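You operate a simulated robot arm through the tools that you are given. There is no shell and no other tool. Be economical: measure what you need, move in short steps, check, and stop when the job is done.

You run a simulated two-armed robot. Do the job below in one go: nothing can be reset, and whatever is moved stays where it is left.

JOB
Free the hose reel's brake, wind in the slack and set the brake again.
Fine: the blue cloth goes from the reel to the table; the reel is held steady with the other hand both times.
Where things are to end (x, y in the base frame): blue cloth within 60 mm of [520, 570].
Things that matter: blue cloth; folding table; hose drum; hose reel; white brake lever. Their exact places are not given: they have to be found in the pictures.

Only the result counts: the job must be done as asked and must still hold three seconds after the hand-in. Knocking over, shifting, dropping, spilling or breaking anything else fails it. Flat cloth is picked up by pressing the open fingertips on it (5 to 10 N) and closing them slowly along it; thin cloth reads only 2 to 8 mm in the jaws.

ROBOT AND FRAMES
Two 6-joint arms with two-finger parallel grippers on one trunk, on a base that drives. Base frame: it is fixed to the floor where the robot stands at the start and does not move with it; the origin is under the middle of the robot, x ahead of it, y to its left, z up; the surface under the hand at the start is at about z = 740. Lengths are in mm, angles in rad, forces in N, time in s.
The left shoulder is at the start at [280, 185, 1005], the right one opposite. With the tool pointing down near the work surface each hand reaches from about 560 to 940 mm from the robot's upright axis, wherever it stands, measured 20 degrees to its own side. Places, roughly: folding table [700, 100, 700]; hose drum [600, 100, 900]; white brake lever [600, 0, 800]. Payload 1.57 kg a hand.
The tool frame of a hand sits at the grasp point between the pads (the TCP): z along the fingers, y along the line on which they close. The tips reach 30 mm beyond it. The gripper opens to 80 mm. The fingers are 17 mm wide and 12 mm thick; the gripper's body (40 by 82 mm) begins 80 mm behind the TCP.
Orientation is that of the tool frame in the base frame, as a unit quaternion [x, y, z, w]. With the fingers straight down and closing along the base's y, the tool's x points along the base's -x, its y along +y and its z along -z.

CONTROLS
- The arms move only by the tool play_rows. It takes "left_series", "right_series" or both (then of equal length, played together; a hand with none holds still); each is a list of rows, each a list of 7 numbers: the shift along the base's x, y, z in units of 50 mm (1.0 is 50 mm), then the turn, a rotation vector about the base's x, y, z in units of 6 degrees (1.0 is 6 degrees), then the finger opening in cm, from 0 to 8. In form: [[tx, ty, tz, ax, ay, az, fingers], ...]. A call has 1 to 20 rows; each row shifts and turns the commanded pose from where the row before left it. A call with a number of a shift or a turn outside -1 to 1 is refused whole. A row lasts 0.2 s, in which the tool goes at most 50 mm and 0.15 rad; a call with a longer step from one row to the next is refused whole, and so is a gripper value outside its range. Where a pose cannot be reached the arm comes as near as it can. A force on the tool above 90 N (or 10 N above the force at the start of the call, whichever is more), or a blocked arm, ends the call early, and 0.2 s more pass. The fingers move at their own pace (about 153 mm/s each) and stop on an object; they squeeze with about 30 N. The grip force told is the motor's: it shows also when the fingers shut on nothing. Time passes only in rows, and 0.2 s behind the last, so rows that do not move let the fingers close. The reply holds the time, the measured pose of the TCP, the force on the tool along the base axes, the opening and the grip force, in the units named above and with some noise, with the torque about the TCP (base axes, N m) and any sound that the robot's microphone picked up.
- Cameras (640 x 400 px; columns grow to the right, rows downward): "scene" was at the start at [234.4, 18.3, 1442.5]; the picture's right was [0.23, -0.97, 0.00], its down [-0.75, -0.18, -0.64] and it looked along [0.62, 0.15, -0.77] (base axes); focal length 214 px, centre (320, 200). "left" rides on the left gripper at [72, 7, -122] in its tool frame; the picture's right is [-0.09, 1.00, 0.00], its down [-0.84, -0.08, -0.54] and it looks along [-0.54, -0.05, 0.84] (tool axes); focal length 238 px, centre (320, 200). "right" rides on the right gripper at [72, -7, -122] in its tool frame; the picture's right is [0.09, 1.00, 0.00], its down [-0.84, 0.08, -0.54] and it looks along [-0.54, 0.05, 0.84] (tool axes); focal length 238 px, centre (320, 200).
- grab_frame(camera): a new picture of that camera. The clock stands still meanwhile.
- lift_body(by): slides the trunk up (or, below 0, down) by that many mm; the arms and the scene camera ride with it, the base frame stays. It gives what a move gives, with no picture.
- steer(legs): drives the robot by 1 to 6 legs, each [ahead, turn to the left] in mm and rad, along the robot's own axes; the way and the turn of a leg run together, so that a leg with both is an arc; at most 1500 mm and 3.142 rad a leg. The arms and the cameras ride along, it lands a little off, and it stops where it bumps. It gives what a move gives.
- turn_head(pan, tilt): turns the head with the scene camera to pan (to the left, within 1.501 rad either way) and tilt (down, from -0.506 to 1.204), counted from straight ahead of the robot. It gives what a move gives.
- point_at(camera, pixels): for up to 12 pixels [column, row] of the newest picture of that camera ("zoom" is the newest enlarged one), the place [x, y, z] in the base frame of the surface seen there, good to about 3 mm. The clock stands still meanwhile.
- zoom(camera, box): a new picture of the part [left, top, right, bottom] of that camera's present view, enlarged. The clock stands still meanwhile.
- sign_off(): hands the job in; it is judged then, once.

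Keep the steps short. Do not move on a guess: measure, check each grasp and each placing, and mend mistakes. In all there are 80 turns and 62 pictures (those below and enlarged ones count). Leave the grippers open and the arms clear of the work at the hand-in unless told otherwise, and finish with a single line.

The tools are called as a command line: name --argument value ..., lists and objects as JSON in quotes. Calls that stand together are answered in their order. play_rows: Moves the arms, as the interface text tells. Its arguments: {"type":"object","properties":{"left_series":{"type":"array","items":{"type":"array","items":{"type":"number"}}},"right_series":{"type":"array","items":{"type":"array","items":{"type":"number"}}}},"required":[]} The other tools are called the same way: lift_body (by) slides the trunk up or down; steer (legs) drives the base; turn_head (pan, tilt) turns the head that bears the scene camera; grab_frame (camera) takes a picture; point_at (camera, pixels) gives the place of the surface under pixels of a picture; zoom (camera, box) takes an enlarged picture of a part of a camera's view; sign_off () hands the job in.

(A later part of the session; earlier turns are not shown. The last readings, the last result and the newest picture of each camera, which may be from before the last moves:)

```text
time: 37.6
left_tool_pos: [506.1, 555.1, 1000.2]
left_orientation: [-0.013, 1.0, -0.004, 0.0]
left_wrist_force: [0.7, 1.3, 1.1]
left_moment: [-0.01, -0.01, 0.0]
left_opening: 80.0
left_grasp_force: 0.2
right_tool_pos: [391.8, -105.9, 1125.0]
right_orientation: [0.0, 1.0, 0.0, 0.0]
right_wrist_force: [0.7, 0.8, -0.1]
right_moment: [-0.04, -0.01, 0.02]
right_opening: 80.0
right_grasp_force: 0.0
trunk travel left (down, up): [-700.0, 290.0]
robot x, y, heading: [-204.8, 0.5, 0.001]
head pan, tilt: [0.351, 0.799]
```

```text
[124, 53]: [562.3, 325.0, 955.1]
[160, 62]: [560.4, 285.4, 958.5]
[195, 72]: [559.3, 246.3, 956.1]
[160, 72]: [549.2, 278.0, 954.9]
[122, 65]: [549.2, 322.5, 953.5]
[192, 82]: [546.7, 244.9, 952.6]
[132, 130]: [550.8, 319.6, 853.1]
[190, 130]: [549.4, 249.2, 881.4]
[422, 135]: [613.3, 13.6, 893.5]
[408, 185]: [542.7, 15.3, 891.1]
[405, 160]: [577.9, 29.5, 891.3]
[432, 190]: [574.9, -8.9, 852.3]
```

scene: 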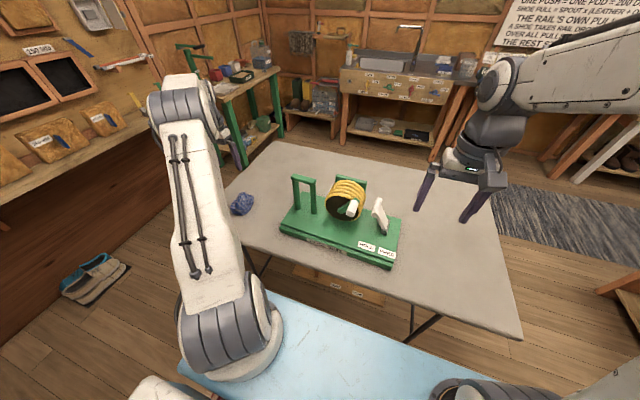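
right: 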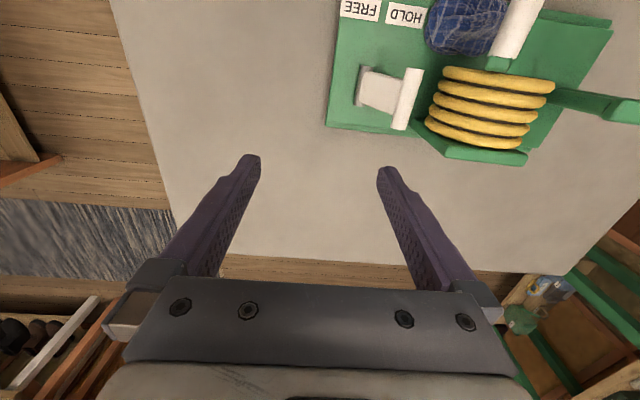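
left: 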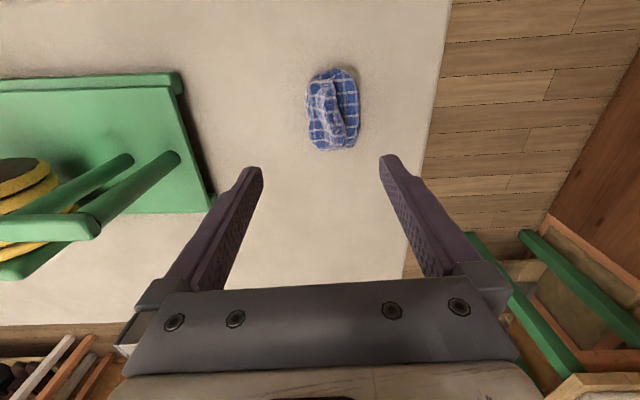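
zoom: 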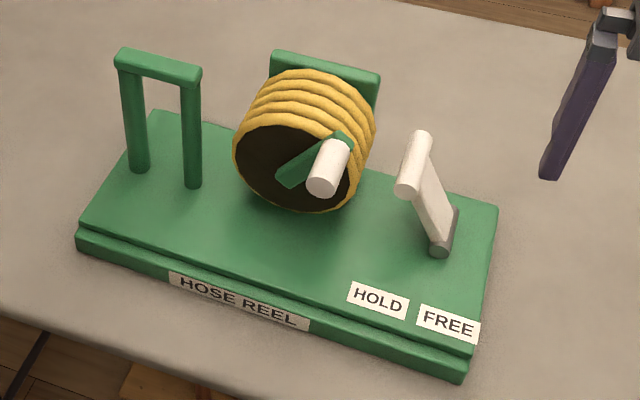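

The bar's centre is about (560,286,944), running along y. I'll bring the left hand over it with a −90° yaw (jaws along x).

play_rows --left_series '[[0.072, -0.359, 0.08, 0, 0, -1, 8], [0.072, -0.359, 0.08, 0, 0, -1, 8], [0.072, -0.359, 0.08, 0, 0, -1, 8], [0.072, -0.359, 0.08, 0, 0, -1, 8], [0.072, -0.359, 0.08, 0, 0, -1, 8], [0.072, -0.359, 0.08, 0, 0, -1, 8], [0.072, -0.359, 0.08, 0, 0, -1, 8], [0.072, -0.359, 0.08, 0, 0, -1, 8], [0.072, -0.359, 0.08, 0, 0, -1, 8], [0.072, -0.359, 0.08, 0, 0, -1, 8], [0.072, -0.359, 0.08, 0, 0, -1, 8], [0.072, -0.359, 0.08, 0, 0, -1, 8], [0.072, -0.359, 0.08, 0, 0, -1, 8], [0.072, -0.359, 0.08, 0, 0, -1, 8], [0.072, -0.359, 0.08, 0, 0, -1, 8]]'

grab_frame --camera "left"

```text
time: 40.8
left_tool_pos: [557.1, 284.8, 1060.9]
left_orientation: [0.699, 0.715, -0.003, -0.002]
left_wrist_force: [0.6, 0.2, 0.1]
left_moment: [0.03, 0.0, -0.02]
left_opening: 79.8
left_grasp_force: 0.0
right_tool_pos: [394.1, -106.0, 1125.7]
right_orientation: [0.0, 1.0, 0.0, 0.0]
right_wrist_force: [-0.1, -0.1, 0.5]
right_moment: [0.02, -0.02, -0.01]
right_opening: 80.3
right_grasp_force: 0.1
trunk travel left (down, up): [-700.0, 290.0]
robot x, y, heading: [-209.0, -0.2, 0.003]
head pan, tilt: [0.351, 0.799]
```

```text
35 pictures are left
```

left: 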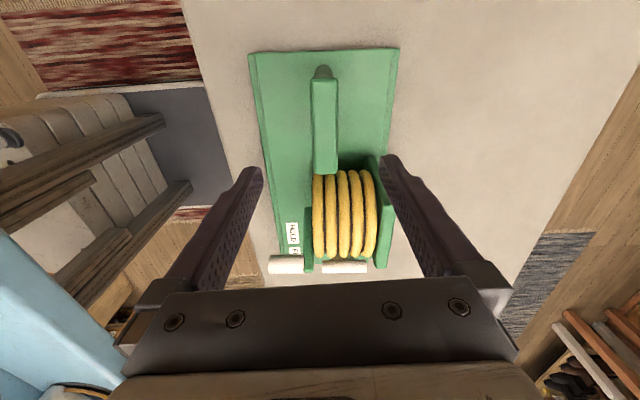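

point_at --camera "left" --pixels '[[315, 125], [334, 125], [325, 85], [325, 168]]'

```text
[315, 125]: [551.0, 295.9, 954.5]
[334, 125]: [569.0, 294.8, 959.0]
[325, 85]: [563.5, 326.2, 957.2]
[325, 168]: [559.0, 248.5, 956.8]
```

The bar is centred at x≈560 with its top at z≈957. I'll go straight down to TCP z≈948 and close.

play_rows --left_series '[[0.06, 0, -0.75, 0, 0, 0, 8], [0, 0, -0.75, 0, 0, 0, 8], [0, 0, -0.5, 0, 0, 0, 8], [0, 0, -0.25, 0, 0, 0, 8], [0, 0, 0, 0, 0, 0, 6], [0, 0, 0, 0, 0, 0, 4], [0, 0, 0, 0, 0, 0, 2.5], [0, 0, 0, 0, 0, 0, 1], [0, 0, 0, 0, 0, 0, 0]]'

```text
time: 42.8
left_tool_pos: [557.5, 285.3, 948.7]
left_orientation: [0.698, 0.716, -0.003, -0.003]
left_wrist_force: [1.4, 0.3, 0.2]
left_moment: [0.29, -0.37, -0.45]
left_opening: 26.6
left_grasp_force: 29.9
right_tool_pos: [392.4, -105.7, 1126.2]
right_orientation: [-0.001, 1.0, 0.0, 0.0]
right_wrist_force: [0.6, -0.6, 0.0]
right_moment: [0.02, 0.01, 0.01]
right_opening: 80.1
right_grasp_force: 0.0
trunk travel left (down, up): [-700.0, 290.0]
robot x, y, heading: [-206.2, -4.8, 0.002]
head pan, tilt: [0.351, 0.799]
```

The left hand holds the reel's handle (26.6 mm, 30 N). Now the right hand goes above the brake lever at (578,14).

play_rows --right_series '[[0.62, 0.4, -0.4, 0, 0, 0, 6], [0.62, 0.4, -0.4, 0, 0, 0, 6], [0.62, 0.4, -0.4, 0, 0, 0, 6], [0.62, 0.4, -0.4, 0, 0, 0, 6], [0.62, 0.4, -0.4, 0, 0, 0, 6], [0.62, 0.4, -0.4, 0, 0, 0, 6]]'

grab_frame --camera "right"

```text
time: 44.2
left_tool_pos: [557.2, 286.4, 949.5]
left_orientation: [0.698, 0.716, -0.003, -0.002]
left_wrist_force: [-0.7, -1.2, -0.1]
left_moment: [-0.11, -0.43, -0.48]
left_opening: 26.7
left_grasp_force: 29.7
right_tool_pos: [579.8, 14.6, 1005.9]
right_orientation: [-0.001, 1.0, 0.0, 0.0]
right_wrist_force: [1.1, 0.2, 0.3]
right_moment: [-0.03, 0.02, -0.02]
right_opening: 59.9
right_grasp_force: 0.0
trunk travel left (down, up): [-700.0, 290.0]
robot x, y, heading: [-206.2, 1.7, 0.001]
head pan, tilt: [0.351, 0.799]
```

```text
34 pictures are left
```

right: 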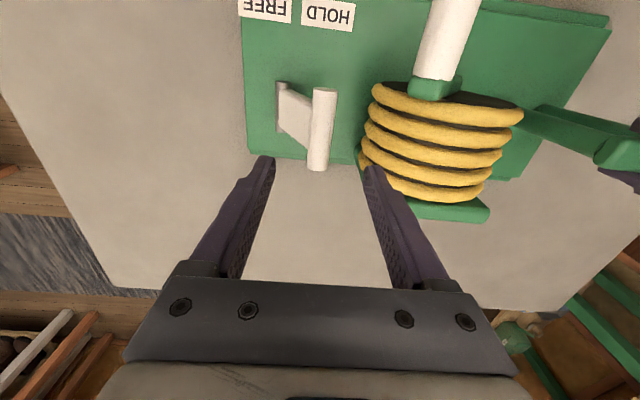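

point_at --camera "right" --pixels '[[315, 130], [322, 130], [330, 130], [324, 95], [318, 165], [282, 110], [372, 130], [366, 155]]'

```text
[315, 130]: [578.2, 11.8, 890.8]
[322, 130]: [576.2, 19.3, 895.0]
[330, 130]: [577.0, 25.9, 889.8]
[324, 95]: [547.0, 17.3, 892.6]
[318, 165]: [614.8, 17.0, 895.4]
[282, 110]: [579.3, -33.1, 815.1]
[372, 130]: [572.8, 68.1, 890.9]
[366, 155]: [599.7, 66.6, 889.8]
```

The lever bar is centred at about y=18, z≈884 (top 895) with its pivot at (−36, 805). I'll lower the jaws around it, opened 42 mm.

play_rows --right_series '[[0, 0.07, -0.7, 0, 0, 0, 4.4], [0, 0, -0.7, 0, 0, 0, 4.2], [0, 0, -0.5, 0, 0, 0, 4.2], [0, 0, -0.26, 0, 0, 0, 4.2]]'

grab_frame --camera "right"

```text
time: 45.2
left_tool_pos: [556.8, 286.4, 948.1]
left_orientation: [0.698, 0.716, -0.003, -0.001]
left_wrist_force: [0.9, 1.0, -0.7]
left_moment: [0.19, -0.19, -0.51]
left_opening: 26.5
left_grasp_force: 29.6
right_tool_pos: [580.4, 19.2, 897.2]
right_orientation: [-0.001, 1.0, 0.0, -0.001]
right_wrist_force: [0.6, -0.8, 0.6]
right_moment: [-0.02, -0.05, 0.01]
right_opening: 42.4
right_grasp_force: 0.3
trunk travel left (down, up): [-700.0, 290.0]
robot x, y, heading: [-209.2, 3.0, 0.005]
head pan, tilt: [0.351, 0.799]
```

```text
33 pictures are left
```

right: 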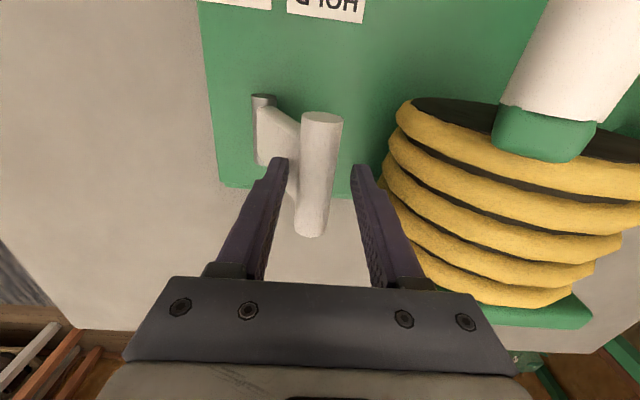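

The bar is between the fingers. I'll push toward −y (FREE) along the arc, in short steps.

play_rows --right_series '[[0, -0.2, 0.06, 0, 0, 0, 4.2], [0, -0.2, 0.08, 0, 0, 0, 4.2], [0, -0.22, 0.1, 0, 0, 0, 4.2], [0, -0.25, 0.08, 0, 0, 0, 4.2], [0, -0.25, 0.04, 0, 0, 0, 4.2]]'

grab_frame --camera "right"

```text
time: 46.4
left_tool_pos: [556.2, 284.4, 949.5]
left_orientation: [0.698, 0.716, -0.004, -0.002]
left_wrist_force: [1.0, -8.8, 1.8]
left_moment: [-0.73, -0.19, -0.5]
left_opening: 26.6
left_grasp_force: 30.1
right_tool_pos: [580.2, -38.5, 915.3]
right_orientation: [0.0, 1.0, 0.0, 0.0]
right_wrist_force: [-0.7, 5.4, 2.0]
right_moment: [0.18, 0.03, -0.05]
right_opening: 46.9
right_grasp_force: 2.6
trunk travel left (down, up): [-700.0, 290.0]
robot x, y, heading: [-209.1, -0.0, 0.001]
head pan, tilt: [0.351, 0.799]
```

```text
32 pictures are left
```

right: 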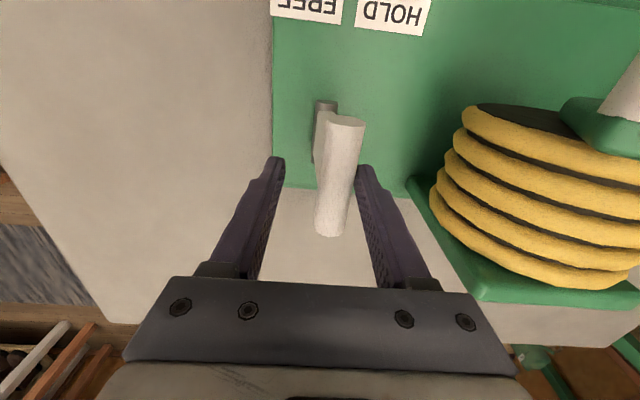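

The lever moves easily (about 6 N) and is near upright. I'll continue down the far side.

play_rows --right_series '[[0, -0.24, -0.01, 0, 0, 0, 4.2], [0, -0.24, -0.03, 0, 0, 0, 4.2], [0, -0.24, -0.06, 0, 0, 0, 4.2], [0, -0.24, -0.1, 0, 0, 0, 4.2], [0, -0.2, -0.12, 0, 0, 0, 4.2]]'

grab_frame --camera "right"

```text
time: 47.6
left_tool_pos: [557.1, 285.5, 949.9]
left_orientation: [0.697, 0.717, -0.003, -0.003]
left_wrist_force: [2.3, -13.6, 0.3]
left_moment: [0.6, -0.19, -0.51]
left_opening: 26.6
left_grasp_force: 29.5
right_tool_pos: [580.2, -94.7, 902.0]
right_orientation: [-0.001, 1.0, 0.001, 0.001]
right_wrist_force: [-2.8, 12.5, 14.3]
right_moment: [0.74, 0.17, 0.05]
right_opening: 53.4
right_grasp_force: 6.4
trunk travel left (down, up): [-700.0, 290.0]
robot x, y, heading: [-205.2, -0.8, -0.0]
head pan, tilt: [0.351, 0.799]
```

```text
31 pictures are left
```

right: 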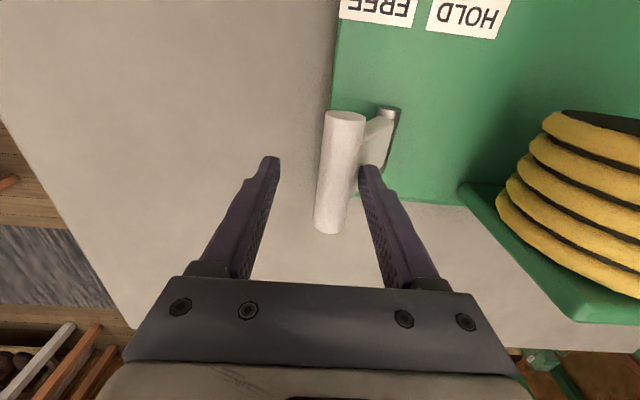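

The force is up to about 19 N, so the end stop may be near. A little more to find out.

play_rows --right_series '[[0, -0.16, 0, 0, 0, 0, 4.2], [0, -0.16, -0.04, 0, 0, 0, 4.2]]'

point_at --camera "right" --pixels '[[335, 140], [345, 140], [330, 200], [385, 115], [500, 10]]'

```text
time: 48.2
left_tool_pos: [555.9, 286.5, 949.4]
left_orientation: [0.698, 0.716, -0.004, -0.002]
left_wrist_force: [-2.1, -20.8, -0.1]
left_moment: [-0.13, -0.42, -0.54]
left_opening: 26.6
left_grasp_force: 29.8
right_tool_pos: [580.5, -106.7, 900.7]
right_orientation: [-0.001, 1.0, 0.004, 0.004]
right_wrist_force: [1.0, 31.1, 28.8]
right_moment: [1.96, 0.52, 0.07]
right_opening: 69.7
right_grasp_force: 16.0
trunk travel left (down, up): [-700.0, 290.0]
robot x, y, heading: [-207.7, 0.5, 0.007]
head pan, tilt: [0.351, 0.799]
```

```text
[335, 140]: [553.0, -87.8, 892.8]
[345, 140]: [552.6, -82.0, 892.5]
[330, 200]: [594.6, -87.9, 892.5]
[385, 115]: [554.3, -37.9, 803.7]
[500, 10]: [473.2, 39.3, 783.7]
```

The stop is clear: 42 N, fingers being spread, bar at y≈−85 (mirror of where it started). I'll ease off, rise and check that the lever stays and that the reel did not shift.

play_rows --right_series '[[0, 0.3, 0.1, 0, 0, 0, 5], [0, 0, 0.7, 0, 0, 0, 6], [-0.3, 0, 0.8, 0, 0, 0, 6], [-0.3, 0, 0.8, 0, 0, 0, 6]]'

grab_frame --camera "right"

point_at --camera "right" --pixels '[[330, 140], [320, 100]]'

```text
time: 49.2
left_tool_pos: [556.8, 286.1, 948.0]
left_orientation: [0.697, 0.717, -0.003, -0.003]
left_wrist_force: [-2.5, 3.8, 5.4]
left_moment: [0.16, -0.38, -0.49]
left_opening: 26.5
left_grasp_force: 30.1
right_tool_pos: [547.9, -96.2, 1015.3]
right_orientation: [-0.002, 1.0, -0.001, 0.0]
right_wrist_force: [-0.5, -0.1, 0.2]
right_moment: [0.02, 0.01, -0.01]
right_opening: 60.2
right_grasp_force: 0.0
trunk travel left (down, up): [-700.0, 290.0]
robot x, y, heading: [-205.3, 1.7, 0.002]
head pan, tilt: [0.351, 0.799]
```

```text
30 pictures are left
```

right: 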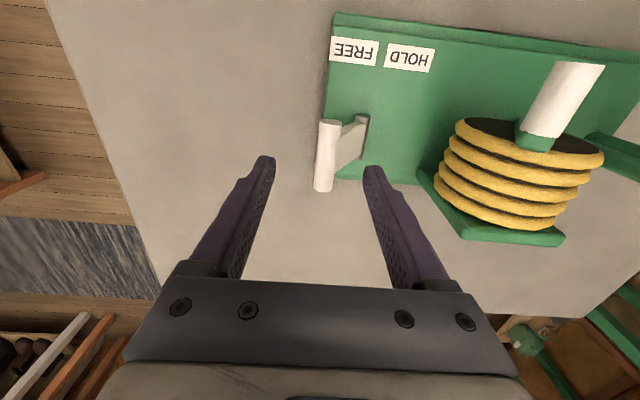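

```text
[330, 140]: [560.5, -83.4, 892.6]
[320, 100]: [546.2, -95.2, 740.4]
```

The lever rests in FREE at y≈−85. Now the right hand goes above the crank handle, near its outer end.

play_rows --right_series '[[-0.25, 0.74, 0.12, 0, 0, 0, 6], [-0.25, 0.74, 0.12, 0, 0, 0, 6], [-0.25, 0.74, 0.12, 0, 0, 0, 6], [-0.25, 0.74, 0.12, 0, 0, 0, 6], [-0.25, 0.74, 0.12, 0, 0, 0, 6]]'

grab_frame --camera "right"

zoom --camera "scene" --box '[270, 150, 430, 275]'

```text
time: 50.4
left_tool_pos: [556.6, 285.8, 949.7]
left_orientation: [0.698, 0.716, -0.003, -0.002]
left_wrist_force: [-3.4, 5.8, 9.7]
left_moment: [-0.8, -0.12, -0.55]
left_opening: 26.7
left_grasp_force: 30.4
right_tool_pos: [486.5, 90.1, 1049.0]
right_orientation: [-0.001, 1.0, 0.0, 0.0]
right_wrist_force: [0.1, -0.4, 0.1]
right_moment: [0.0, 0.03, 0.0]
right_opening: 60.1
right_grasp_force: 0.0
trunk travel left (down, up): [-700.0, 290.0]
robot x, y, heading: [-204.0, 0.3, -0.0]
head pan, tilt: [0.351, 0.799]
```

```text
29 pictures are left
```

right: 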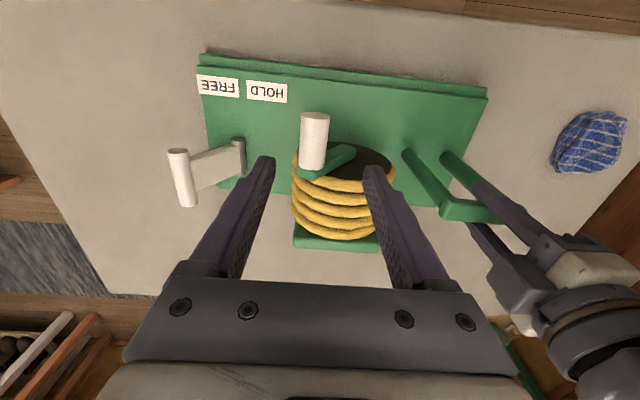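

```text
3.20 times, centred on (350, 212) of scene
```

zoom: 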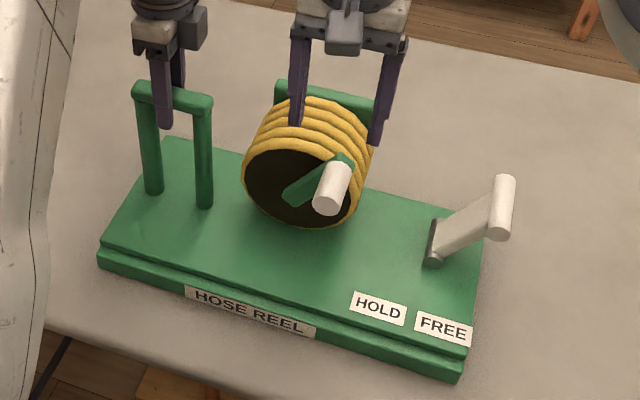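

The lever stands over FREE. Measuring the crank handle from above and from the scene view.

point_at --camera "right" --pixels '[[302, 140], [314, 140], [326, 140], [315, 115], [312, 165], [300, 120], [328, 120]]'

point_at --camera "zoom" --pixels '[[327, 202], [316, 205], [339, 205], [327, 192], [327, 213], [293, 195], [285, 200], [243, 175], [318, 227]]'

```text
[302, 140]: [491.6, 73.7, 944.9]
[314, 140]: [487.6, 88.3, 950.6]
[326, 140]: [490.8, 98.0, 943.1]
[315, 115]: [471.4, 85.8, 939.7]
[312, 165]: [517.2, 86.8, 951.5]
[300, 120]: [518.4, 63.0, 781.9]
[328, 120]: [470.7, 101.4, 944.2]
```

```text
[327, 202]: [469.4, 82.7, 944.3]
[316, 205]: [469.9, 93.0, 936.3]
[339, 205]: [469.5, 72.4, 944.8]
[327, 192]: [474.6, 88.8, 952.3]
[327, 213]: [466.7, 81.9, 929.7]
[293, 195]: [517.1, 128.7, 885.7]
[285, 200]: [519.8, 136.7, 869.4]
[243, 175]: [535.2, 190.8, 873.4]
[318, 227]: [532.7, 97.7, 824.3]
```

The handle is centred at y≈87, z≈937, diameter about 29. The axle is at about y=128, z=881, so the crank radius is about 69. I'll descend and grip.

play_rows --right_series '[[0, -0.06, -0.8, 0, 0, 0, 6], [0, 0, -0.8, 0, 0, 0, 6], [0, 0, -0.4, 0, 0, 0, 6], [0, 0, 0, 0, 0, 0, 4], [0, 0, 0, 0, 0, 0, 2], [0, 0, 0, 0, 0, 0, 0]]'

```text
time: 51.8
left_tool_pos: [557.1, 286.5, 949.0]
left_orientation: [0.698, 0.716, -0.003, -0.002]
left_wrist_force: [-3.0, -1.8, 11.6]
left_moment: [-0.12, -0.22, -0.48]
left_opening: 26.6
left_grasp_force: 29.9
right_tool_pos: [485.6, 83.6, 947.0]
right_orientation: [0.0, 1.0, -0.001, 0.0]
right_wrist_force: [1.7, 1.7, -1.1]
right_moment: [0.02, -0.21, -0.25]
right_opening: 27.5
right_grasp_force: 29.7
trunk travel left (down, up): [-700.0, 290.0]
robot x, y, heading: [-206.0, 0.2, 0.002]
head pan, tilt: [0.351, 0.799]
```

Gripped (27.5 mm, 30 N). A trial turn of about 20° clockwise (as seen from the robot), watching force and sound.

play_rows --right_series '[[0, -0.09, -0.082, 0, 0, 0, 0], [0, -0.09, -0.082, 0, 0, 0, 0], [0, -0.074, -0.097, 0, 0, 0, 0], [0, -0.074, -0.097, 0, 0, 0, 0]]'

```text
time: 52.8
left_tool_pos: [553.4, 286.2, 949.1]
left_orientation: [0.697, 0.717, -0.005, -0.003]
left_wrist_force: [-8.0, -22.5, 0.5]
left_moment: [0.07, -0.44, -0.13]
left_opening: 25.2
left_grasp_force: 29.7
right_tool_pos: [488.0, 69.9, 931.0]
right_orientation: [-0.002, 1.0, 0.003, 0.005]
right_wrist_force: [6.2, 30.2, 19.0]
right_moment: [-0.06, 0.09, 0.54]
right_opening: 28.4
right_grasp_force: 30.3
trunk travel left (down, up): [-700.0, 290.0]
robot x, y, heading: [-205.2, 0.9, -0.001]
head pan, tilt: [0.351, 0.799]
```

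36 N of resistance. I'll look whether the crank really turned.

zoom --camera "scene" --box '[270, 150, 430, 275]'

grab_frame --camera "left"

```text
3.20 times, centred on (350, 212) of scene
```

zoom: 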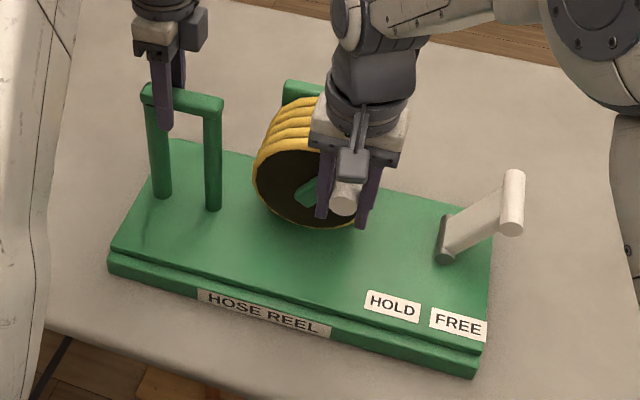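

```text
26 pictures are left
```

left: 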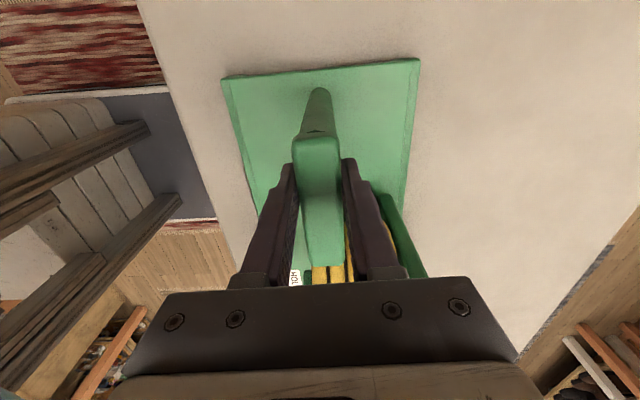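

The reel slid about 10 mm toward −y and the drum hardly turned, so clockwise is blocked. I'll go back the same way, relieving the force, and compare.

play_rows --right_series '[[0, 0.074, 0.097, 0, 0, 0, 0], [0, 0.074, 0.097, 0, 0, 0, 0], [0, 0.09, 0.082, 0, 0, 0, 0], [0, 0.09, 0.082, 0, 0, 0, 0]]'

zoom --camera "scene" --box '[270, 150, 430, 275]'

point_at --camera "zoom" --pixels '[[470, 325], [110, 265], [165, 145], [325, 185], [345, 200], [448, 255]]'

```text
time: 53.8
left_tool_pos: [557.3, 286.6, 950.1]
left_orientation: [0.698, 0.716, -0.003, -0.001]
left_wrist_force: [-2.9, -1.5, 12.3]
left_moment: [-0.24, 0.06, -0.34]
left_opening: 25.8
left_grasp_force: 29.4
right_tool_pos: [486.5, 82.5, 946.5]
right_orientation: [-0.001, 1.0, -0.001, -0.002]
right_wrist_force: [3.3, 3.4, -14.5]
right_moment: [-0.08, 0.39, 0.27]
right_opening: 27.6
right_grasp_force: 29.6
trunk travel left (down, up): [-700.0, 290.0]
robot x, y, heading: [-207.9, -0.7, 0.003]
head pan, tilt: [0.351, 0.799]
```

```text
3.20 times, centred on (350, 212) of scene
```

zoom: 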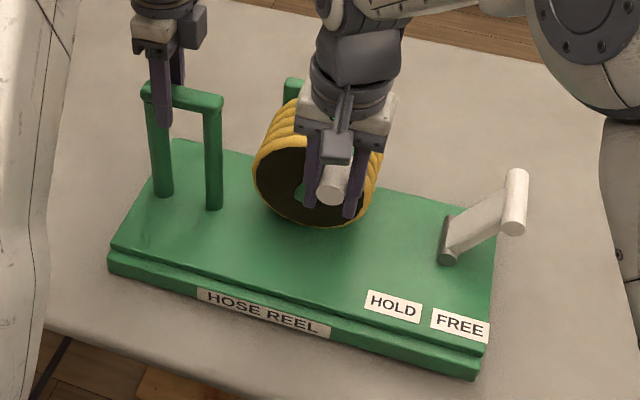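

```text
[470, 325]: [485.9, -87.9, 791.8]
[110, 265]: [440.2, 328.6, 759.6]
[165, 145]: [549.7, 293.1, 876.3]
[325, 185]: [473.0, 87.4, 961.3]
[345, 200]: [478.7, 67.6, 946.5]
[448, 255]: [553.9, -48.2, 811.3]
```

The reel's right end seems raised a few mm, as the hand is pulling up. I'll release the crank handle, rise, and inspect.

play_rows --right_series '[[0, 0, -0.06, 0, 0, 0, 0], [0, 0, 0, 0, 0, 0, 5], [0, 0, 0, 0, 0, 0, 5], [0, 0, 0.8, 0, 0, 0, 6], [0, 0, 0.8, 0, 0, 0, 6]]'

zoom --camera "scene" --box '[270, 150, 430, 275]'

point_at --camera "zoom" --pixels '[[470, 320], [300, 195], [330, 198], [165, 145], [448, 255], [365, 290], [240, 250], [150, 240], [180, 98], [155, 90], [215, 103], [475, 230]]'

```text
time: 55.0
left_tool_pos: [558.0, 286.2, 948.6]
left_orientation: [0.698, 0.716, -0.004, -0.003]
left_wrist_force: [-3.0, -0.5, -4.6]
left_moment: [-0.35, -0.11, -0.72]
left_opening: 26.1
left_grasp_force: 29.8
right_tool_pos: [484.3, 84.2, 1026.1]
right_orientation: [0.0, 1.0, 0.0, 0.0]
right_wrist_force: [-0.9, -0.4, 0.0]
right_moment: [-0.01, -0.02, -0.02]
right_opening: 60.0
right_grasp_force: 0.1
trunk travel left (down, up): [-700.0, 290.0]
robot x, y, heading: [-203.2, 0.9, 0.006]
head pan, tilt: [0.351, 0.799]
```

```text
3.20 times, centred on (350, 212) of scene
```

zoom: 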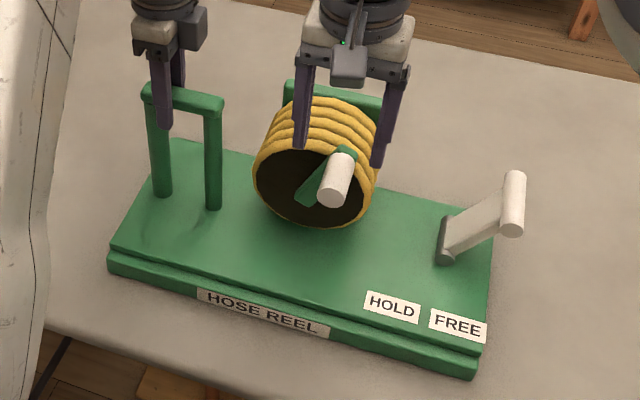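

```text
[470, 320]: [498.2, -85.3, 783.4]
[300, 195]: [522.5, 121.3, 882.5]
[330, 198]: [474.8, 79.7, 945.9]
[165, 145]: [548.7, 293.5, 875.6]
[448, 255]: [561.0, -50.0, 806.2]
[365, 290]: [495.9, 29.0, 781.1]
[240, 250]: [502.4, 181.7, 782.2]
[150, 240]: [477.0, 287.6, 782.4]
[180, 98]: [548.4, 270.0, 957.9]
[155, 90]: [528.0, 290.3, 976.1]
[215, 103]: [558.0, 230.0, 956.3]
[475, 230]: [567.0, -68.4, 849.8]
```

The reel sits flat again. It slid about 10 mm to −y on the clockwise try, and the crank turned back counter-clockwise easily, so winding is most likely counter-clockwise. I'll measure axle and handle afresh.

point_at --camera "zoom" --pixels '[[255, 180], [258, 195], [320, 226], [300, 222], [345, 220], [321, 187], [343, 187], [331, 204], [340, 158], [303, 200], [298, 203], [206, 180]]'

grab_frame --camera "right"

```text
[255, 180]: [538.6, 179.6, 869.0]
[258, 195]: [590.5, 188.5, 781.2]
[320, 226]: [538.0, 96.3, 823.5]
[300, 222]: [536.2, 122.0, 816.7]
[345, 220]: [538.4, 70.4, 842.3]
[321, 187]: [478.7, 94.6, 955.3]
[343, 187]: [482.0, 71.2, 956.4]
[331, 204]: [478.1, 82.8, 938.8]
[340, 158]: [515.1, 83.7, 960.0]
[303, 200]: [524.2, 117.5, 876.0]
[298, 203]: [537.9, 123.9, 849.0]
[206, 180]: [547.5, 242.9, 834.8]
```

```text
23 pictures are left
```

right: 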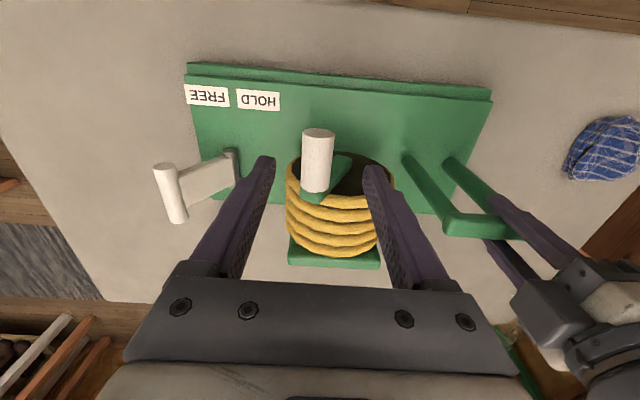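

Axle now at about (y 118, z 884), handle at (83, 945), radius 70. I'll regrip the handle and turn 24° counter-clockwise, watching forces.

play_rows --right_series '[[0.03, -0.02, -0.6, 0, 0, 0, 6], [0, 0, -0.6, 0, 0, 0, 6], [0, 0, -0.2, 0, 0, 0, 6], [0, 0, 0, 0, 0, 0, 4], [0, 0, 0, 0, 0, 0, 2], [0, 0, 0, 0, 0, 0, 0]]'

play_rows --right_series '[[0, 0.134, 0.06, 0, 0, 0, 0], [0, 0.134, 0.06, 0, 0, 0, 0], [0, 0.143, 0.03, 0, 0, 0, 0], [0, 0.143, 0.03, 0, 0, 0, 0]]'

```text
time: 56.4
left_tool_pos: [558.0, 286.7, 948.1]
left_orientation: [0.698, 0.716, -0.003, -0.003]
left_wrist_force: [-0.9, 2.5, -5.4]
left_moment: [0.2, -0.22, -0.57]
left_opening: 26.3
left_grasp_force: 30.2
right_tool_pos: [488.0, 83.2, 954.1]
right_orientation: [-0.002, 1.0, -0.001, 0.001]
right_wrist_force: [0.0, -2.5, 0.5]
right_moment: [-0.06, -0.07, 0.43]
right_opening: 27.7
right_grasp_force: 29.8
trunk travel left (down, up): [-700.0, 290.0]
robot x, y, heading: [-208.6, -0.3, 0.003]
head pan, tilt: [0.351, 0.799]
```

```text
time: 57.4
left_tool_pos: [557.4, 285.9, 949.0]
left_orientation: [0.698, 0.716, -0.003, -0.001]
left_wrist_force: [2.3, 7.0, -5.3]
left_moment: [-0.01, -0.14, -0.43]
left_opening: 26.0
left_grasp_force: 29.7
right_tool_pos: [488.3, 112.0, 963.5]
right_orientation: [-0.002, 1.0, 0.0, 0.0]
right_wrist_force: [-2.2, -4.9, 1.8]
right_moment: [-0.34, 0.02, 0.54]
right_opening: 27.8
right_grasp_force: 29.5
trunk travel left (down, up): [-700.0, 290.0]
robot x, y, heading: [-209.3, -0.6, -0.0]
head pan, tilt: [0.351, 0.799]
```

Only about 5 N, so it turns freely this way. I'll continue in an arc to the left side (9 o'clock), in two parts.

play_rows --right_series '[[0, 0.292, 0, 0, 0, 0, 0], [0, 0.286, -0.06, 0, 0, 0, 0], [0, 0.268, -0.12, 0, 0, 0, 0], [0, 0.236, -0.172, 0, 0, 0, 0]]'

grab_frame --camera "scene"

```text
time: 58.4
left_tool_pos: [557.3, 286.7, 949.2]
left_orientation: [0.698, 0.717, -0.002, -0.003]
left_wrist_force: [8.5, 19.5, -10.5]
left_moment: [0.01, -0.14, -0.49]
left_opening: 26.1
left_grasp_force: 30.1
right_tool_pos: [491.2, 161.7, 947.5]
right_orientation: [0.0, 1.0, -0.002, -0.001]
right_wrist_force: [-6.4, -25.6, 21.1]
right_moment: [-0.4, 0.17, 0.46]
right_opening: 28.0
right_grasp_force: 30.5
trunk travel left (down, up): [-700.0, 290.0]
robot x, y, heading: [-204.4, 2.3, -0.004]
head pan, tilt: [0.351, 0.799]
```

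```text
22 pictures are left
```

scene: 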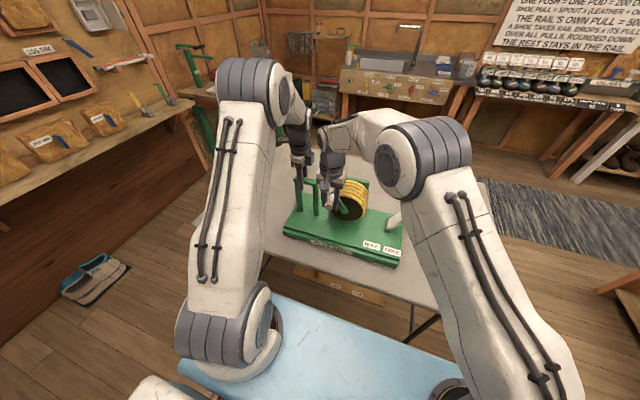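

Resistance has risen to about 33 N tangential. I'll enlarge to see whether the drum still turns or the reel is moving.

zoom --camera "scene" --box '[270, 150, 430, 275]'

point_at --camera "zoom" --pixels '[[470, 320], [448, 255], [150, 240], [365, 290], [340, 220], [505, 210]]'

```text
3.20 times, centred on (350, 212) of scene
```

zoom: 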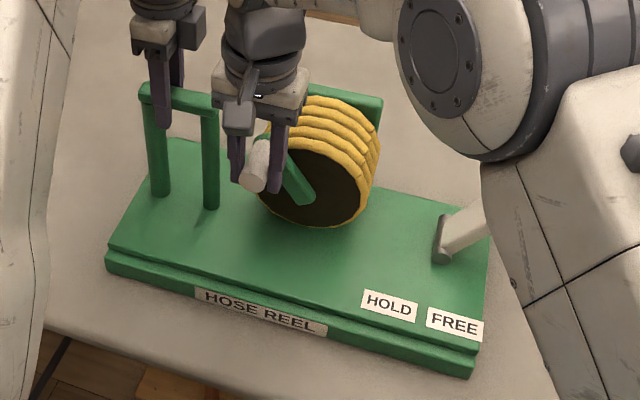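

```text
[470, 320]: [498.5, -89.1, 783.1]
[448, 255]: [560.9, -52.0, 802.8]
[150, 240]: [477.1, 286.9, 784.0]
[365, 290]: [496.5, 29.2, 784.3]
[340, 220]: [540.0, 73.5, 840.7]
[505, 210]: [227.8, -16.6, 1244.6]
```

The crank did turn to the upper left and the reel stayed put. I'll pause a moment to see whether the force dies away.

play_rows --right_series '[[0, 0, 0, 0, 0, 0, 0], [0, 0, 0, 0, 0, 0, 0], [0, 0, 0, 0, 0, 0, 0]]'

```text
time: 59.2
left_tool_pos: [556.8, 286.9, 949.8]
left_orientation: [0.698, 0.716, -0.002, -0.002]
left_wrist_force: [6.6, 21.4, -1.4]
left_moment: [-0.04, -0.18, -0.47]
left_opening: 26.1
left_grasp_force: 30.1
right_tool_pos: [490.1, 163.7, 947.1]
right_orientation: [-0.001, 1.0, -0.002, 0.001]
right_wrist_force: [0.6, -28.6, 21.6]
right_moment: [-0.45, 0.06, 0.29]
right_opening: 27.5
right_grasp_force: 30.1
trunk travel left (down, up): [-700.0, 290.0]
robot x, y, heading: [-206.3, 1.2, -0.001]
head pan, tilt: [0.351, 0.799]
```

The force is static. Another small step of 12° will tell whether it's a stop or just drag.

play_rows --right_series '[[0, 0.09, -0.11, 0, 0, 0, 0], [0, 0.09, -0.11, 0, 0, 0, 0]]'

zoom --camera "scene" --box '[270, 150, 430, 275]'

```text
time: 59.8
left_tool_pos: [555.8, 285.5, 949.5]
left_orientation: [0.698, 0.716, -0.002, -0.003]
left_wrist_force: [2.6, 20.5, 2.8]
left_moment: [-0.11, -0.18, -0.49]
left_opening: 26.3
left_grasp_force: 30.1
right_tool_pos: [488.0, 170.1, 934.9]
right_orientation: [-0.001, 1.0, -0.002, 0.0]
right_wrist_force: [-0.7, -30.1, 23.4]
right_moment: [-0.15, 0.09, -0.3]
right_opening: 27.8
right_grasp_force: 30.0
trunk travel left (down, up): [-700.0, 290.0]
robot x, y, heading: [-207.6, -2.4, 0.002]
head pan, tilt: [0.351, 0.799]
```

```text
3.20 times, centred on (350, 212) of scene
```

zoom: 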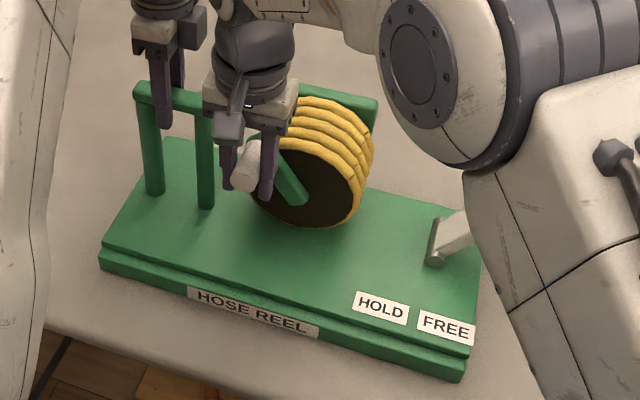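

The crank held while the reel slid about 8 mm back toward its original place. That gives about 90° of free travel between two hard ends: the slack looks wound in. I'll relieve the force, release, rise, and look at whether the crank stays.

play_rows --right_series '[[0, -0.06, 0.06, 0, 0, 0, 0], [0, 0, 0, 0, 0, 0, 5], [0, 0, 0, 0, 0, 0, 5], [0, 0, 0.8, 0, 0, 0, 6], [0, 0, 0.8, 0, 0, 0, 6], [0, -0.4, 0.6, 0, 0, 0, 6], [0, -0.8, 0, 0, 0, 0, 6]]'

zoom --camera "scene" --box '[270, 150, 430, 275]'

point_at --camera "zoom" --pixels '[[298, 198], [245, 175], [240, 165], [252, 165], [225, 165], [440, 325], [438, 255], [262, 205], [318, 225], [365, 185], [345, 215], [150, 240]]'

```text
time: 61.4
left_tool_pos: [557.4, 284.6, 950.1]
left_orientation: [0.698, 0.716, -0.004, -0.002]
left_wrist_force: [-3.2, -6.4, 18.5]
left_moment: [-0.33, -0.14, -0.55]
left_opening: 26.2
left_grasp_force: 29.9
right_tool_pos: [486.3, 107.4, 1048.0]
right_orientation: [0.0, 1.0, 0.0, 0.001]
right_wrist_force: [-1.0, 0.3, 0.0]
right_moment: [-0.03, -0.02, 0.03]
right_opening: 60.0
right_grasp_force: 0.0
trunk travel left (down, up): [-700.0, 290.0]
robot x, y, heading: [-204.3, 2.9, -0.002]
head pan, tilt: [0.351, 0.799]
```

```text
3.20 times, centred on (350, 212) of scene
```

zoom: 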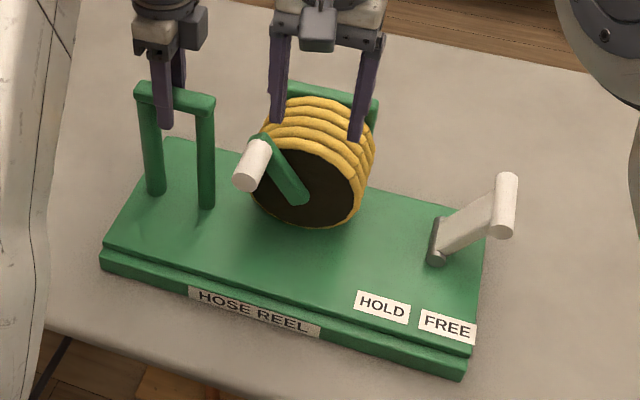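

```text
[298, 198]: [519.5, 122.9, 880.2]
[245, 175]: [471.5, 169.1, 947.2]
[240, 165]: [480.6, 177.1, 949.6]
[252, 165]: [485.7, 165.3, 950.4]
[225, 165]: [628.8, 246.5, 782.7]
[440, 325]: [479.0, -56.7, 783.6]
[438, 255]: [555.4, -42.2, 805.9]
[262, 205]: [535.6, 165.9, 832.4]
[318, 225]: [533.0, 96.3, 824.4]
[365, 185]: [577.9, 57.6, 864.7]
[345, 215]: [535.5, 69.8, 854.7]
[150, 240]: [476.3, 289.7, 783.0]
```

The crank stays at about −38°, the mirror of its start at +37°, so it's at or within a few degrees of its end. To be sure, I'll nudge it with closed fingertips from the right side against the stop.

play_rows --right_series '[[0, 0.2, 0, 0, 0, 0, 0], [0, 0.06, -0.6, 0, 0, 0, 0], [0, 0, -0.6, 0, 0, 0, 0], [0, 0, -0.6, 0, 0, 0, 0], [0, 0.1, 0, 0, 0, 0, 0], [0, 0.1, 0, 0, 0, 0, 0]]'

```text
time: 62.8
left_tool_pos: [556.8, 285.0, 948.4]
left_orientation: [0.698, 0.717, -0.003, -0.002]
left_wrist_force: [-0.8, -6.7, 13.1]
left_moment: [0.04, -0.23, -0.5]
left_opening: 26.0
left_grasp_force: 29.6
right_tool_pos: [487.5, 134.1, 958.2]
right_orientation: [-0.001, 1.0, 0.0, 0.0]
right_wrist_force: [0.3, 0.4, 0.2]
right_moment: [0.01, 0.03, 0.02]
right_opening: 0.2
right_grasp_force: 21.3
trunk travel left (down, up): [-700.0, 290.0]
robot x, y, heading: [-209.2, -1.6, -0.0]
head pan, tilt: [0.351, 0.799]
```

play_rows --right_series '[[0, 0.08, 0, 0, 0, 0, 0], [0, 0.08, 0, 0, 0, 0, 0], [0, 0.04, 0, 0, 0, 0, 0]]'

```text
time: 63.6
left_tool_pos: [555.9, 286.0, 949.2]
left_orientation: [0.698, 0.716, -0.003, -0.002]
left_wrist_force: [-0.8, -6.1, 11.1]
left_moment: [0.21, -0.22, -0.51]
left_opening: 26.0
left_grasp_force: 30.1
right_tool_pos: [488.7, 144.5, 959.7]
right_orientation: [-0.002, 1.0, 0.0, 0.0]
right_wrist_force: [0.1, -0.1, -1.1]
right_moment: [-0.01, 0.01, -0.04]
right_opening: 0.2
right_grasp_force: 21.1
trunk travel left (down, up): [-700.0, 290.0]
robot x, y, heading: [-205.9, 2.0, 0.004]
head pan, tilt: [0.351, 0.799]
```

No contact yet. I'll go on in 3 mm steps.

play_rows --right_series '[[0, 0.06, 0, 0, 0, 0, 0], [0, 0.06, 0, 0, 0, 0, 0]]'

play_rows --right_series '[[0, 0.06, 0, 0, 0, 0, 0], [0, 0.04, 0, 0, 0, 0, 0]]'

```text
time: 64.2
left_tool_pos: [557.4, 288.0, 950.7]
left_orientation: [0.698, 0.716, -0.001, -0.002]
left_wrist_force: [5.3, 17.5, 2.0]
left_moment: [-0.45, -0.1, -0.6]
left_opening: 26.4
left_grasp_force: 29.7
right_tool_pos: [489.1, 147.9, 958.6]
right_orientation: [0.0, 1.0, -0.003, -0.002]
right_wrist_force: [-7.1, -25.9, 12.5]
right_moment: [-0.43, 0.16, 0.08]
right_opening: 0.0
right_grasp_force: 21.3
trunk travel left (down, up): [-700.0, 290.0]
robot x, y, heading: [-207.1, 0.3, -0.001]
head pan, tilt: [0.351, 0.799]
```

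```text
time: 64.8
left_tool_pos: [557.8, 285.8, 948.3]
left_orientation: [0.697, 0.717, -0.002, -0.003]
left_wrist_force: [10.3, 21.5, -0.1]
left_moment: [-0.05, -0.14, -0.51]
left_opening: 26.2
left_grasp_force: 29.9
right_tool_pos: [488.9, 153.7, 958.5]
right_orientation: [0.0, 1.0, -0.002, -0.002]
right_wrist_force: [-6.6, -27.6, 13.6]
right_moment: [-0.45, 0.15, 0.07]
right_opening: 0.0
right_grasp_force: 21.0
trunk travel left (down, up): [-700.0, 290.0]
robot x, y, heading: [-202.4, 0.9, 0.002]
head pan, tilt: [0.351, 0.799]
```

26 N almost at once: that's the hard stop, so the slack is fully in. I'll back off, rise, and go above the lever on the FREE side.

play_rows --right_series '[[0, -0.3, 0, 0, 0, 0, 0], [0, 0, 0.9, 0, 0, 0, 2], [0.1, -0.3, 0.5, 0, 0, 0, 4.4], [0.35, -0.9, 0, 0, 0, 0, 4.4], [0.35, -0.9, 0, 0, 0, 0, 4.4], [0.35, -0.9, 0, 0, 0, 0, 4.4], [0.35, -0.9, 0, 0, 0, 0, 4.4]]'

grab_frame --camera "right"

zoom --camera "scene" --box '[270, 150, 430, 275]'

```text
time: 66.4
left_tool_pos: [556.9, 286.0, 948.1]
left_orientation: [0.698, 0.716, -0.002, -0.003]
left_wrist_force: [-0.1, -2.1, -0.6]
left_moment: [-0.86, 0.02, -0.51]
left_opening: 26.3
left_grasp_force: 29.9
right_tool_pos: [566.2, -55.3, 1024.6]
right_orientation: [-0.001, 1.0, 0.001, 0.0]
right_wrist_force: [-0.2, -0.1, 0.9]
right_moment: [-0.01, 0.0, 0.01]
right_opening: 44.3
right_grasp_force: 0.1
trunk travel left (down, up): [-700.0, 290.0]
robot x, y, heading: [-203.3, -0.4, 0.005]
head pan, tilt: [0.351, 0.799]
```

```text
18 pictures are left
```

right: 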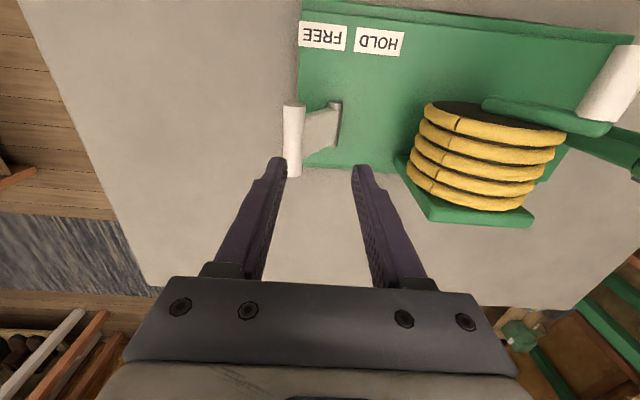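

```text
3.20 times, centred on (350, 212) of scene
```

zoom: 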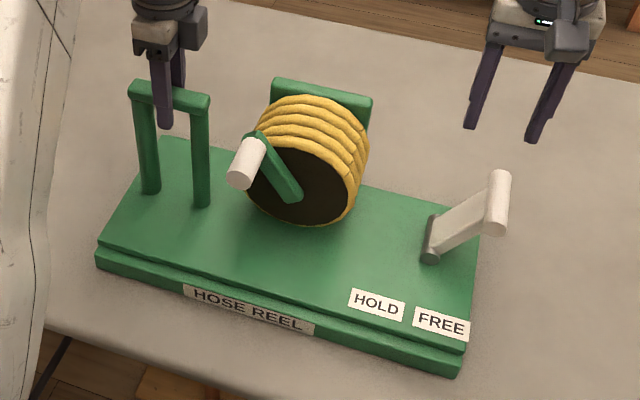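

The reel is back to within a few mm of its original place and the crank is at its end. Measuring the lever bar.

point_at --camera "right" --pixels '[[286, 140], [293, 140], [300, 140], [295, 108], [336, 105], [405, 60], [302, 25]]'

```text
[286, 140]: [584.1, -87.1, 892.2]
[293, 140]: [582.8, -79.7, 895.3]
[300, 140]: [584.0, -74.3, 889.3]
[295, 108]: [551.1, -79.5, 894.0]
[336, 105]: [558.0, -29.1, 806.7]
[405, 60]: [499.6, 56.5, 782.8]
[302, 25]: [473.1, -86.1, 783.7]
```

Bar at y≈−81, z≈883. Lower the jaws around it, then narrow them to 34 mm.

play_rows --right_series '[[0.28, -0.52, -0.3, 0, 0, 0, 4.6], [0, 0, -0.8, 0, 0, 0, 4.6], [0, 0, -0.8, 0, 0, 0, 4.6], [0, 0, -0.66, 0, 0, 0, 4.2], [0, 0, 0, 0, 0, 0, 3.4]]'

grab_frame --camera "right"

```text
time: 67.6
left_tool_pos: [556.2, 285.9, 949.4]
left_orientation: [0.698, 0.716, -0.003, -0.003]
left_wrist_force: [-0.8, 0.6, 6.2]
left_moment: [0.36, -0.19, -0.56]
left_opening: 26.1
left_grasp_force: 29.9
right_tool_pos: [579.9, -82.5, 902.2]
right_orientation: [-0.001, 1.0, 0.001, 0.0]
right_wrist_force: [1.0, 0.4, -0.7]
right_moment: [-0.01, -0.03, 0.03]
right_opening: 34.2
right_grasp_force: 0.0
trunk travel left (down, up): [-700.0, 290.0]
robot x, y, heading: [-205.1, -0.3, 0.004]
head pan, tilt: [0.351, 0.799]
```

```text
16 pictures are left
```

right: 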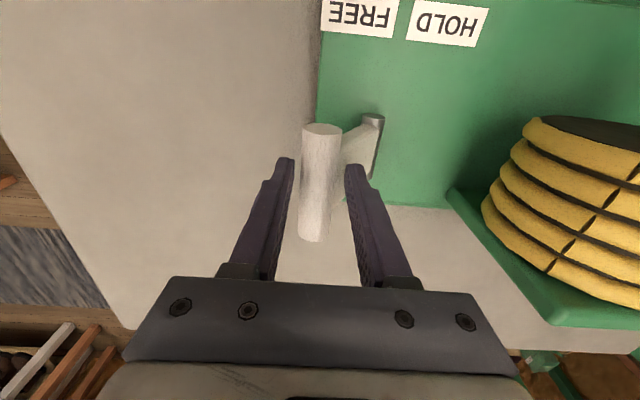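

The bar is between the fingers. Push toward +y (HOLD) along the arc.

play_rows --right_series '[[0, 0.3, 0.06, 0, 0, 0, 3.4], [0, 0.3, 0.08, 0, 0, 0, 3.4], [0, 0.24, 0.04, 0, 0, 0, 3.4], [0, 0.24, 0.02, 0, 0, 0, 3.4], [0, 0.24, -0.02, 0, 0, 0, 3.4], [0, 0.24, -0.06, 0, 0, 0, 3.4], [0, 0.2, -0.08, 0, 0, 0, 3.4]]'

grab_frame --camera "right"

point_at --camera "right" --pixels '[[318, 135], [325, 135], [305, 200], [265, 105]]'

```text
time: 69.2
left_tool_pos: [557.4, 284.8, 949.4]
left_orientation: [0.698, 0.716, -0.004, -0.003]
left_wrist_force: [0.2, 5.7, 3.0]
left_moment: [0.56, -0.28, -0.48]
left_opening: 26.1
left_grasp_force: 30.5
right_tool_pos: [577.3, 9.9, 903.4]
right_orientation: [-0.001, 1.0, -0.001, 0.001]
right_wrist_force: [1.6, -5.5, 3.6]
right_moment: [-0.26, -0.09, 0.03]
right_opening: 39.3
right_grasp_force: 3.0
trunk travel left (down, up): [-700.0, 290.0]
robot x, y, heading: [-208.8, 0.3, -0.002]
head pan, tilt: [0.351, 0.799]
```

```text
15 pictures are left
```

right: 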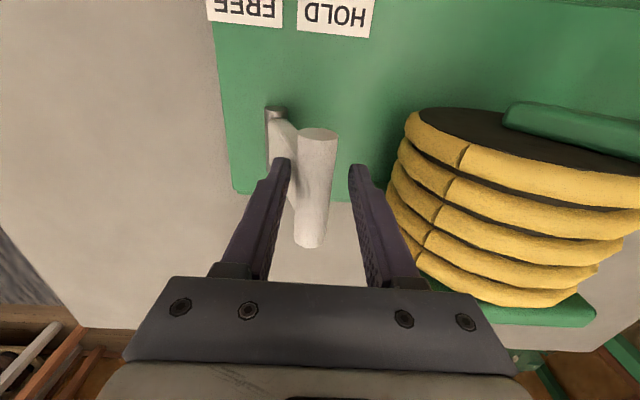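

```text
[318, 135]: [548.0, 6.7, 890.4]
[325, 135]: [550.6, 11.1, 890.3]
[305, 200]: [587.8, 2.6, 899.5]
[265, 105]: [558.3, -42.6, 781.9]
```

Bar at y≈6 with 6 N. About 16 mm still to go to the stop; small steps.

play_rows --right_series '[[0, 0.12, -0.06, 0, 0, 0, 3.4], [0, 0.12, -0.06, 0, 0, 0, 3.4]]'

play_rows --right_series '[[0, 0.08, -0.02, 0, 0, 0, 3.4]]'

```text
time: 69.8
left_tool_pos: [556.6, 286.7, 948.6]
left_orientation: [0.698, 0.716, -0.004, -0.003]
left_wrist_force: [0.1, 9.0, 3.0]
left_moment: [0.06, -0.25, -0.64]
left_opening: 26.0
left_grasp_force: 29.6
right_tool_pos: [577.0, 19.8, 896.9]
right_orientation: [0.0, 1.0, -0.001, 0.002]
right_wrist_force: [3.5, -9.9, 6.6]
right_moment: [-0.45, -0.07, 0.08]
right_opening: 42.8
right_grasp_force: 5.2
trunk travel left (down, up): [-700.0, 290.0]
robot x, y, heading: [-207.8, 1.4, 0.002]
head pan, tilt: [0.351, 0.799]
```

```text
time: 70.2
left_tool_pos: [556.5, 285.8, 949.1]
left_orientation: [0.698, 0.716, -0.003, -0.004]
left_wrist_force: [1.8, 12.4, -0.7]
left_moment: [-0.36, -0.21, -0.45]
left_opening: 26.2
left_grasp_force: 29.8
right_tool_pos: [577.0, 23.4, 896.3]
right_orientation: [-0.001, 1.0, -0.001, 0.0]
right_wrist_force: [-0.9, -15.8, 14.4]
right_moment: [-0.83, -0.12, 0.05]
right_opening: 48.3
right_grasp_force: 8.1
trunk travel left (down, up): [-700.0, 290.0]
robot x, y, heading: [-208.2, -1.1, 0.001]
head pan, tilt: [0.351, 0.799]
```

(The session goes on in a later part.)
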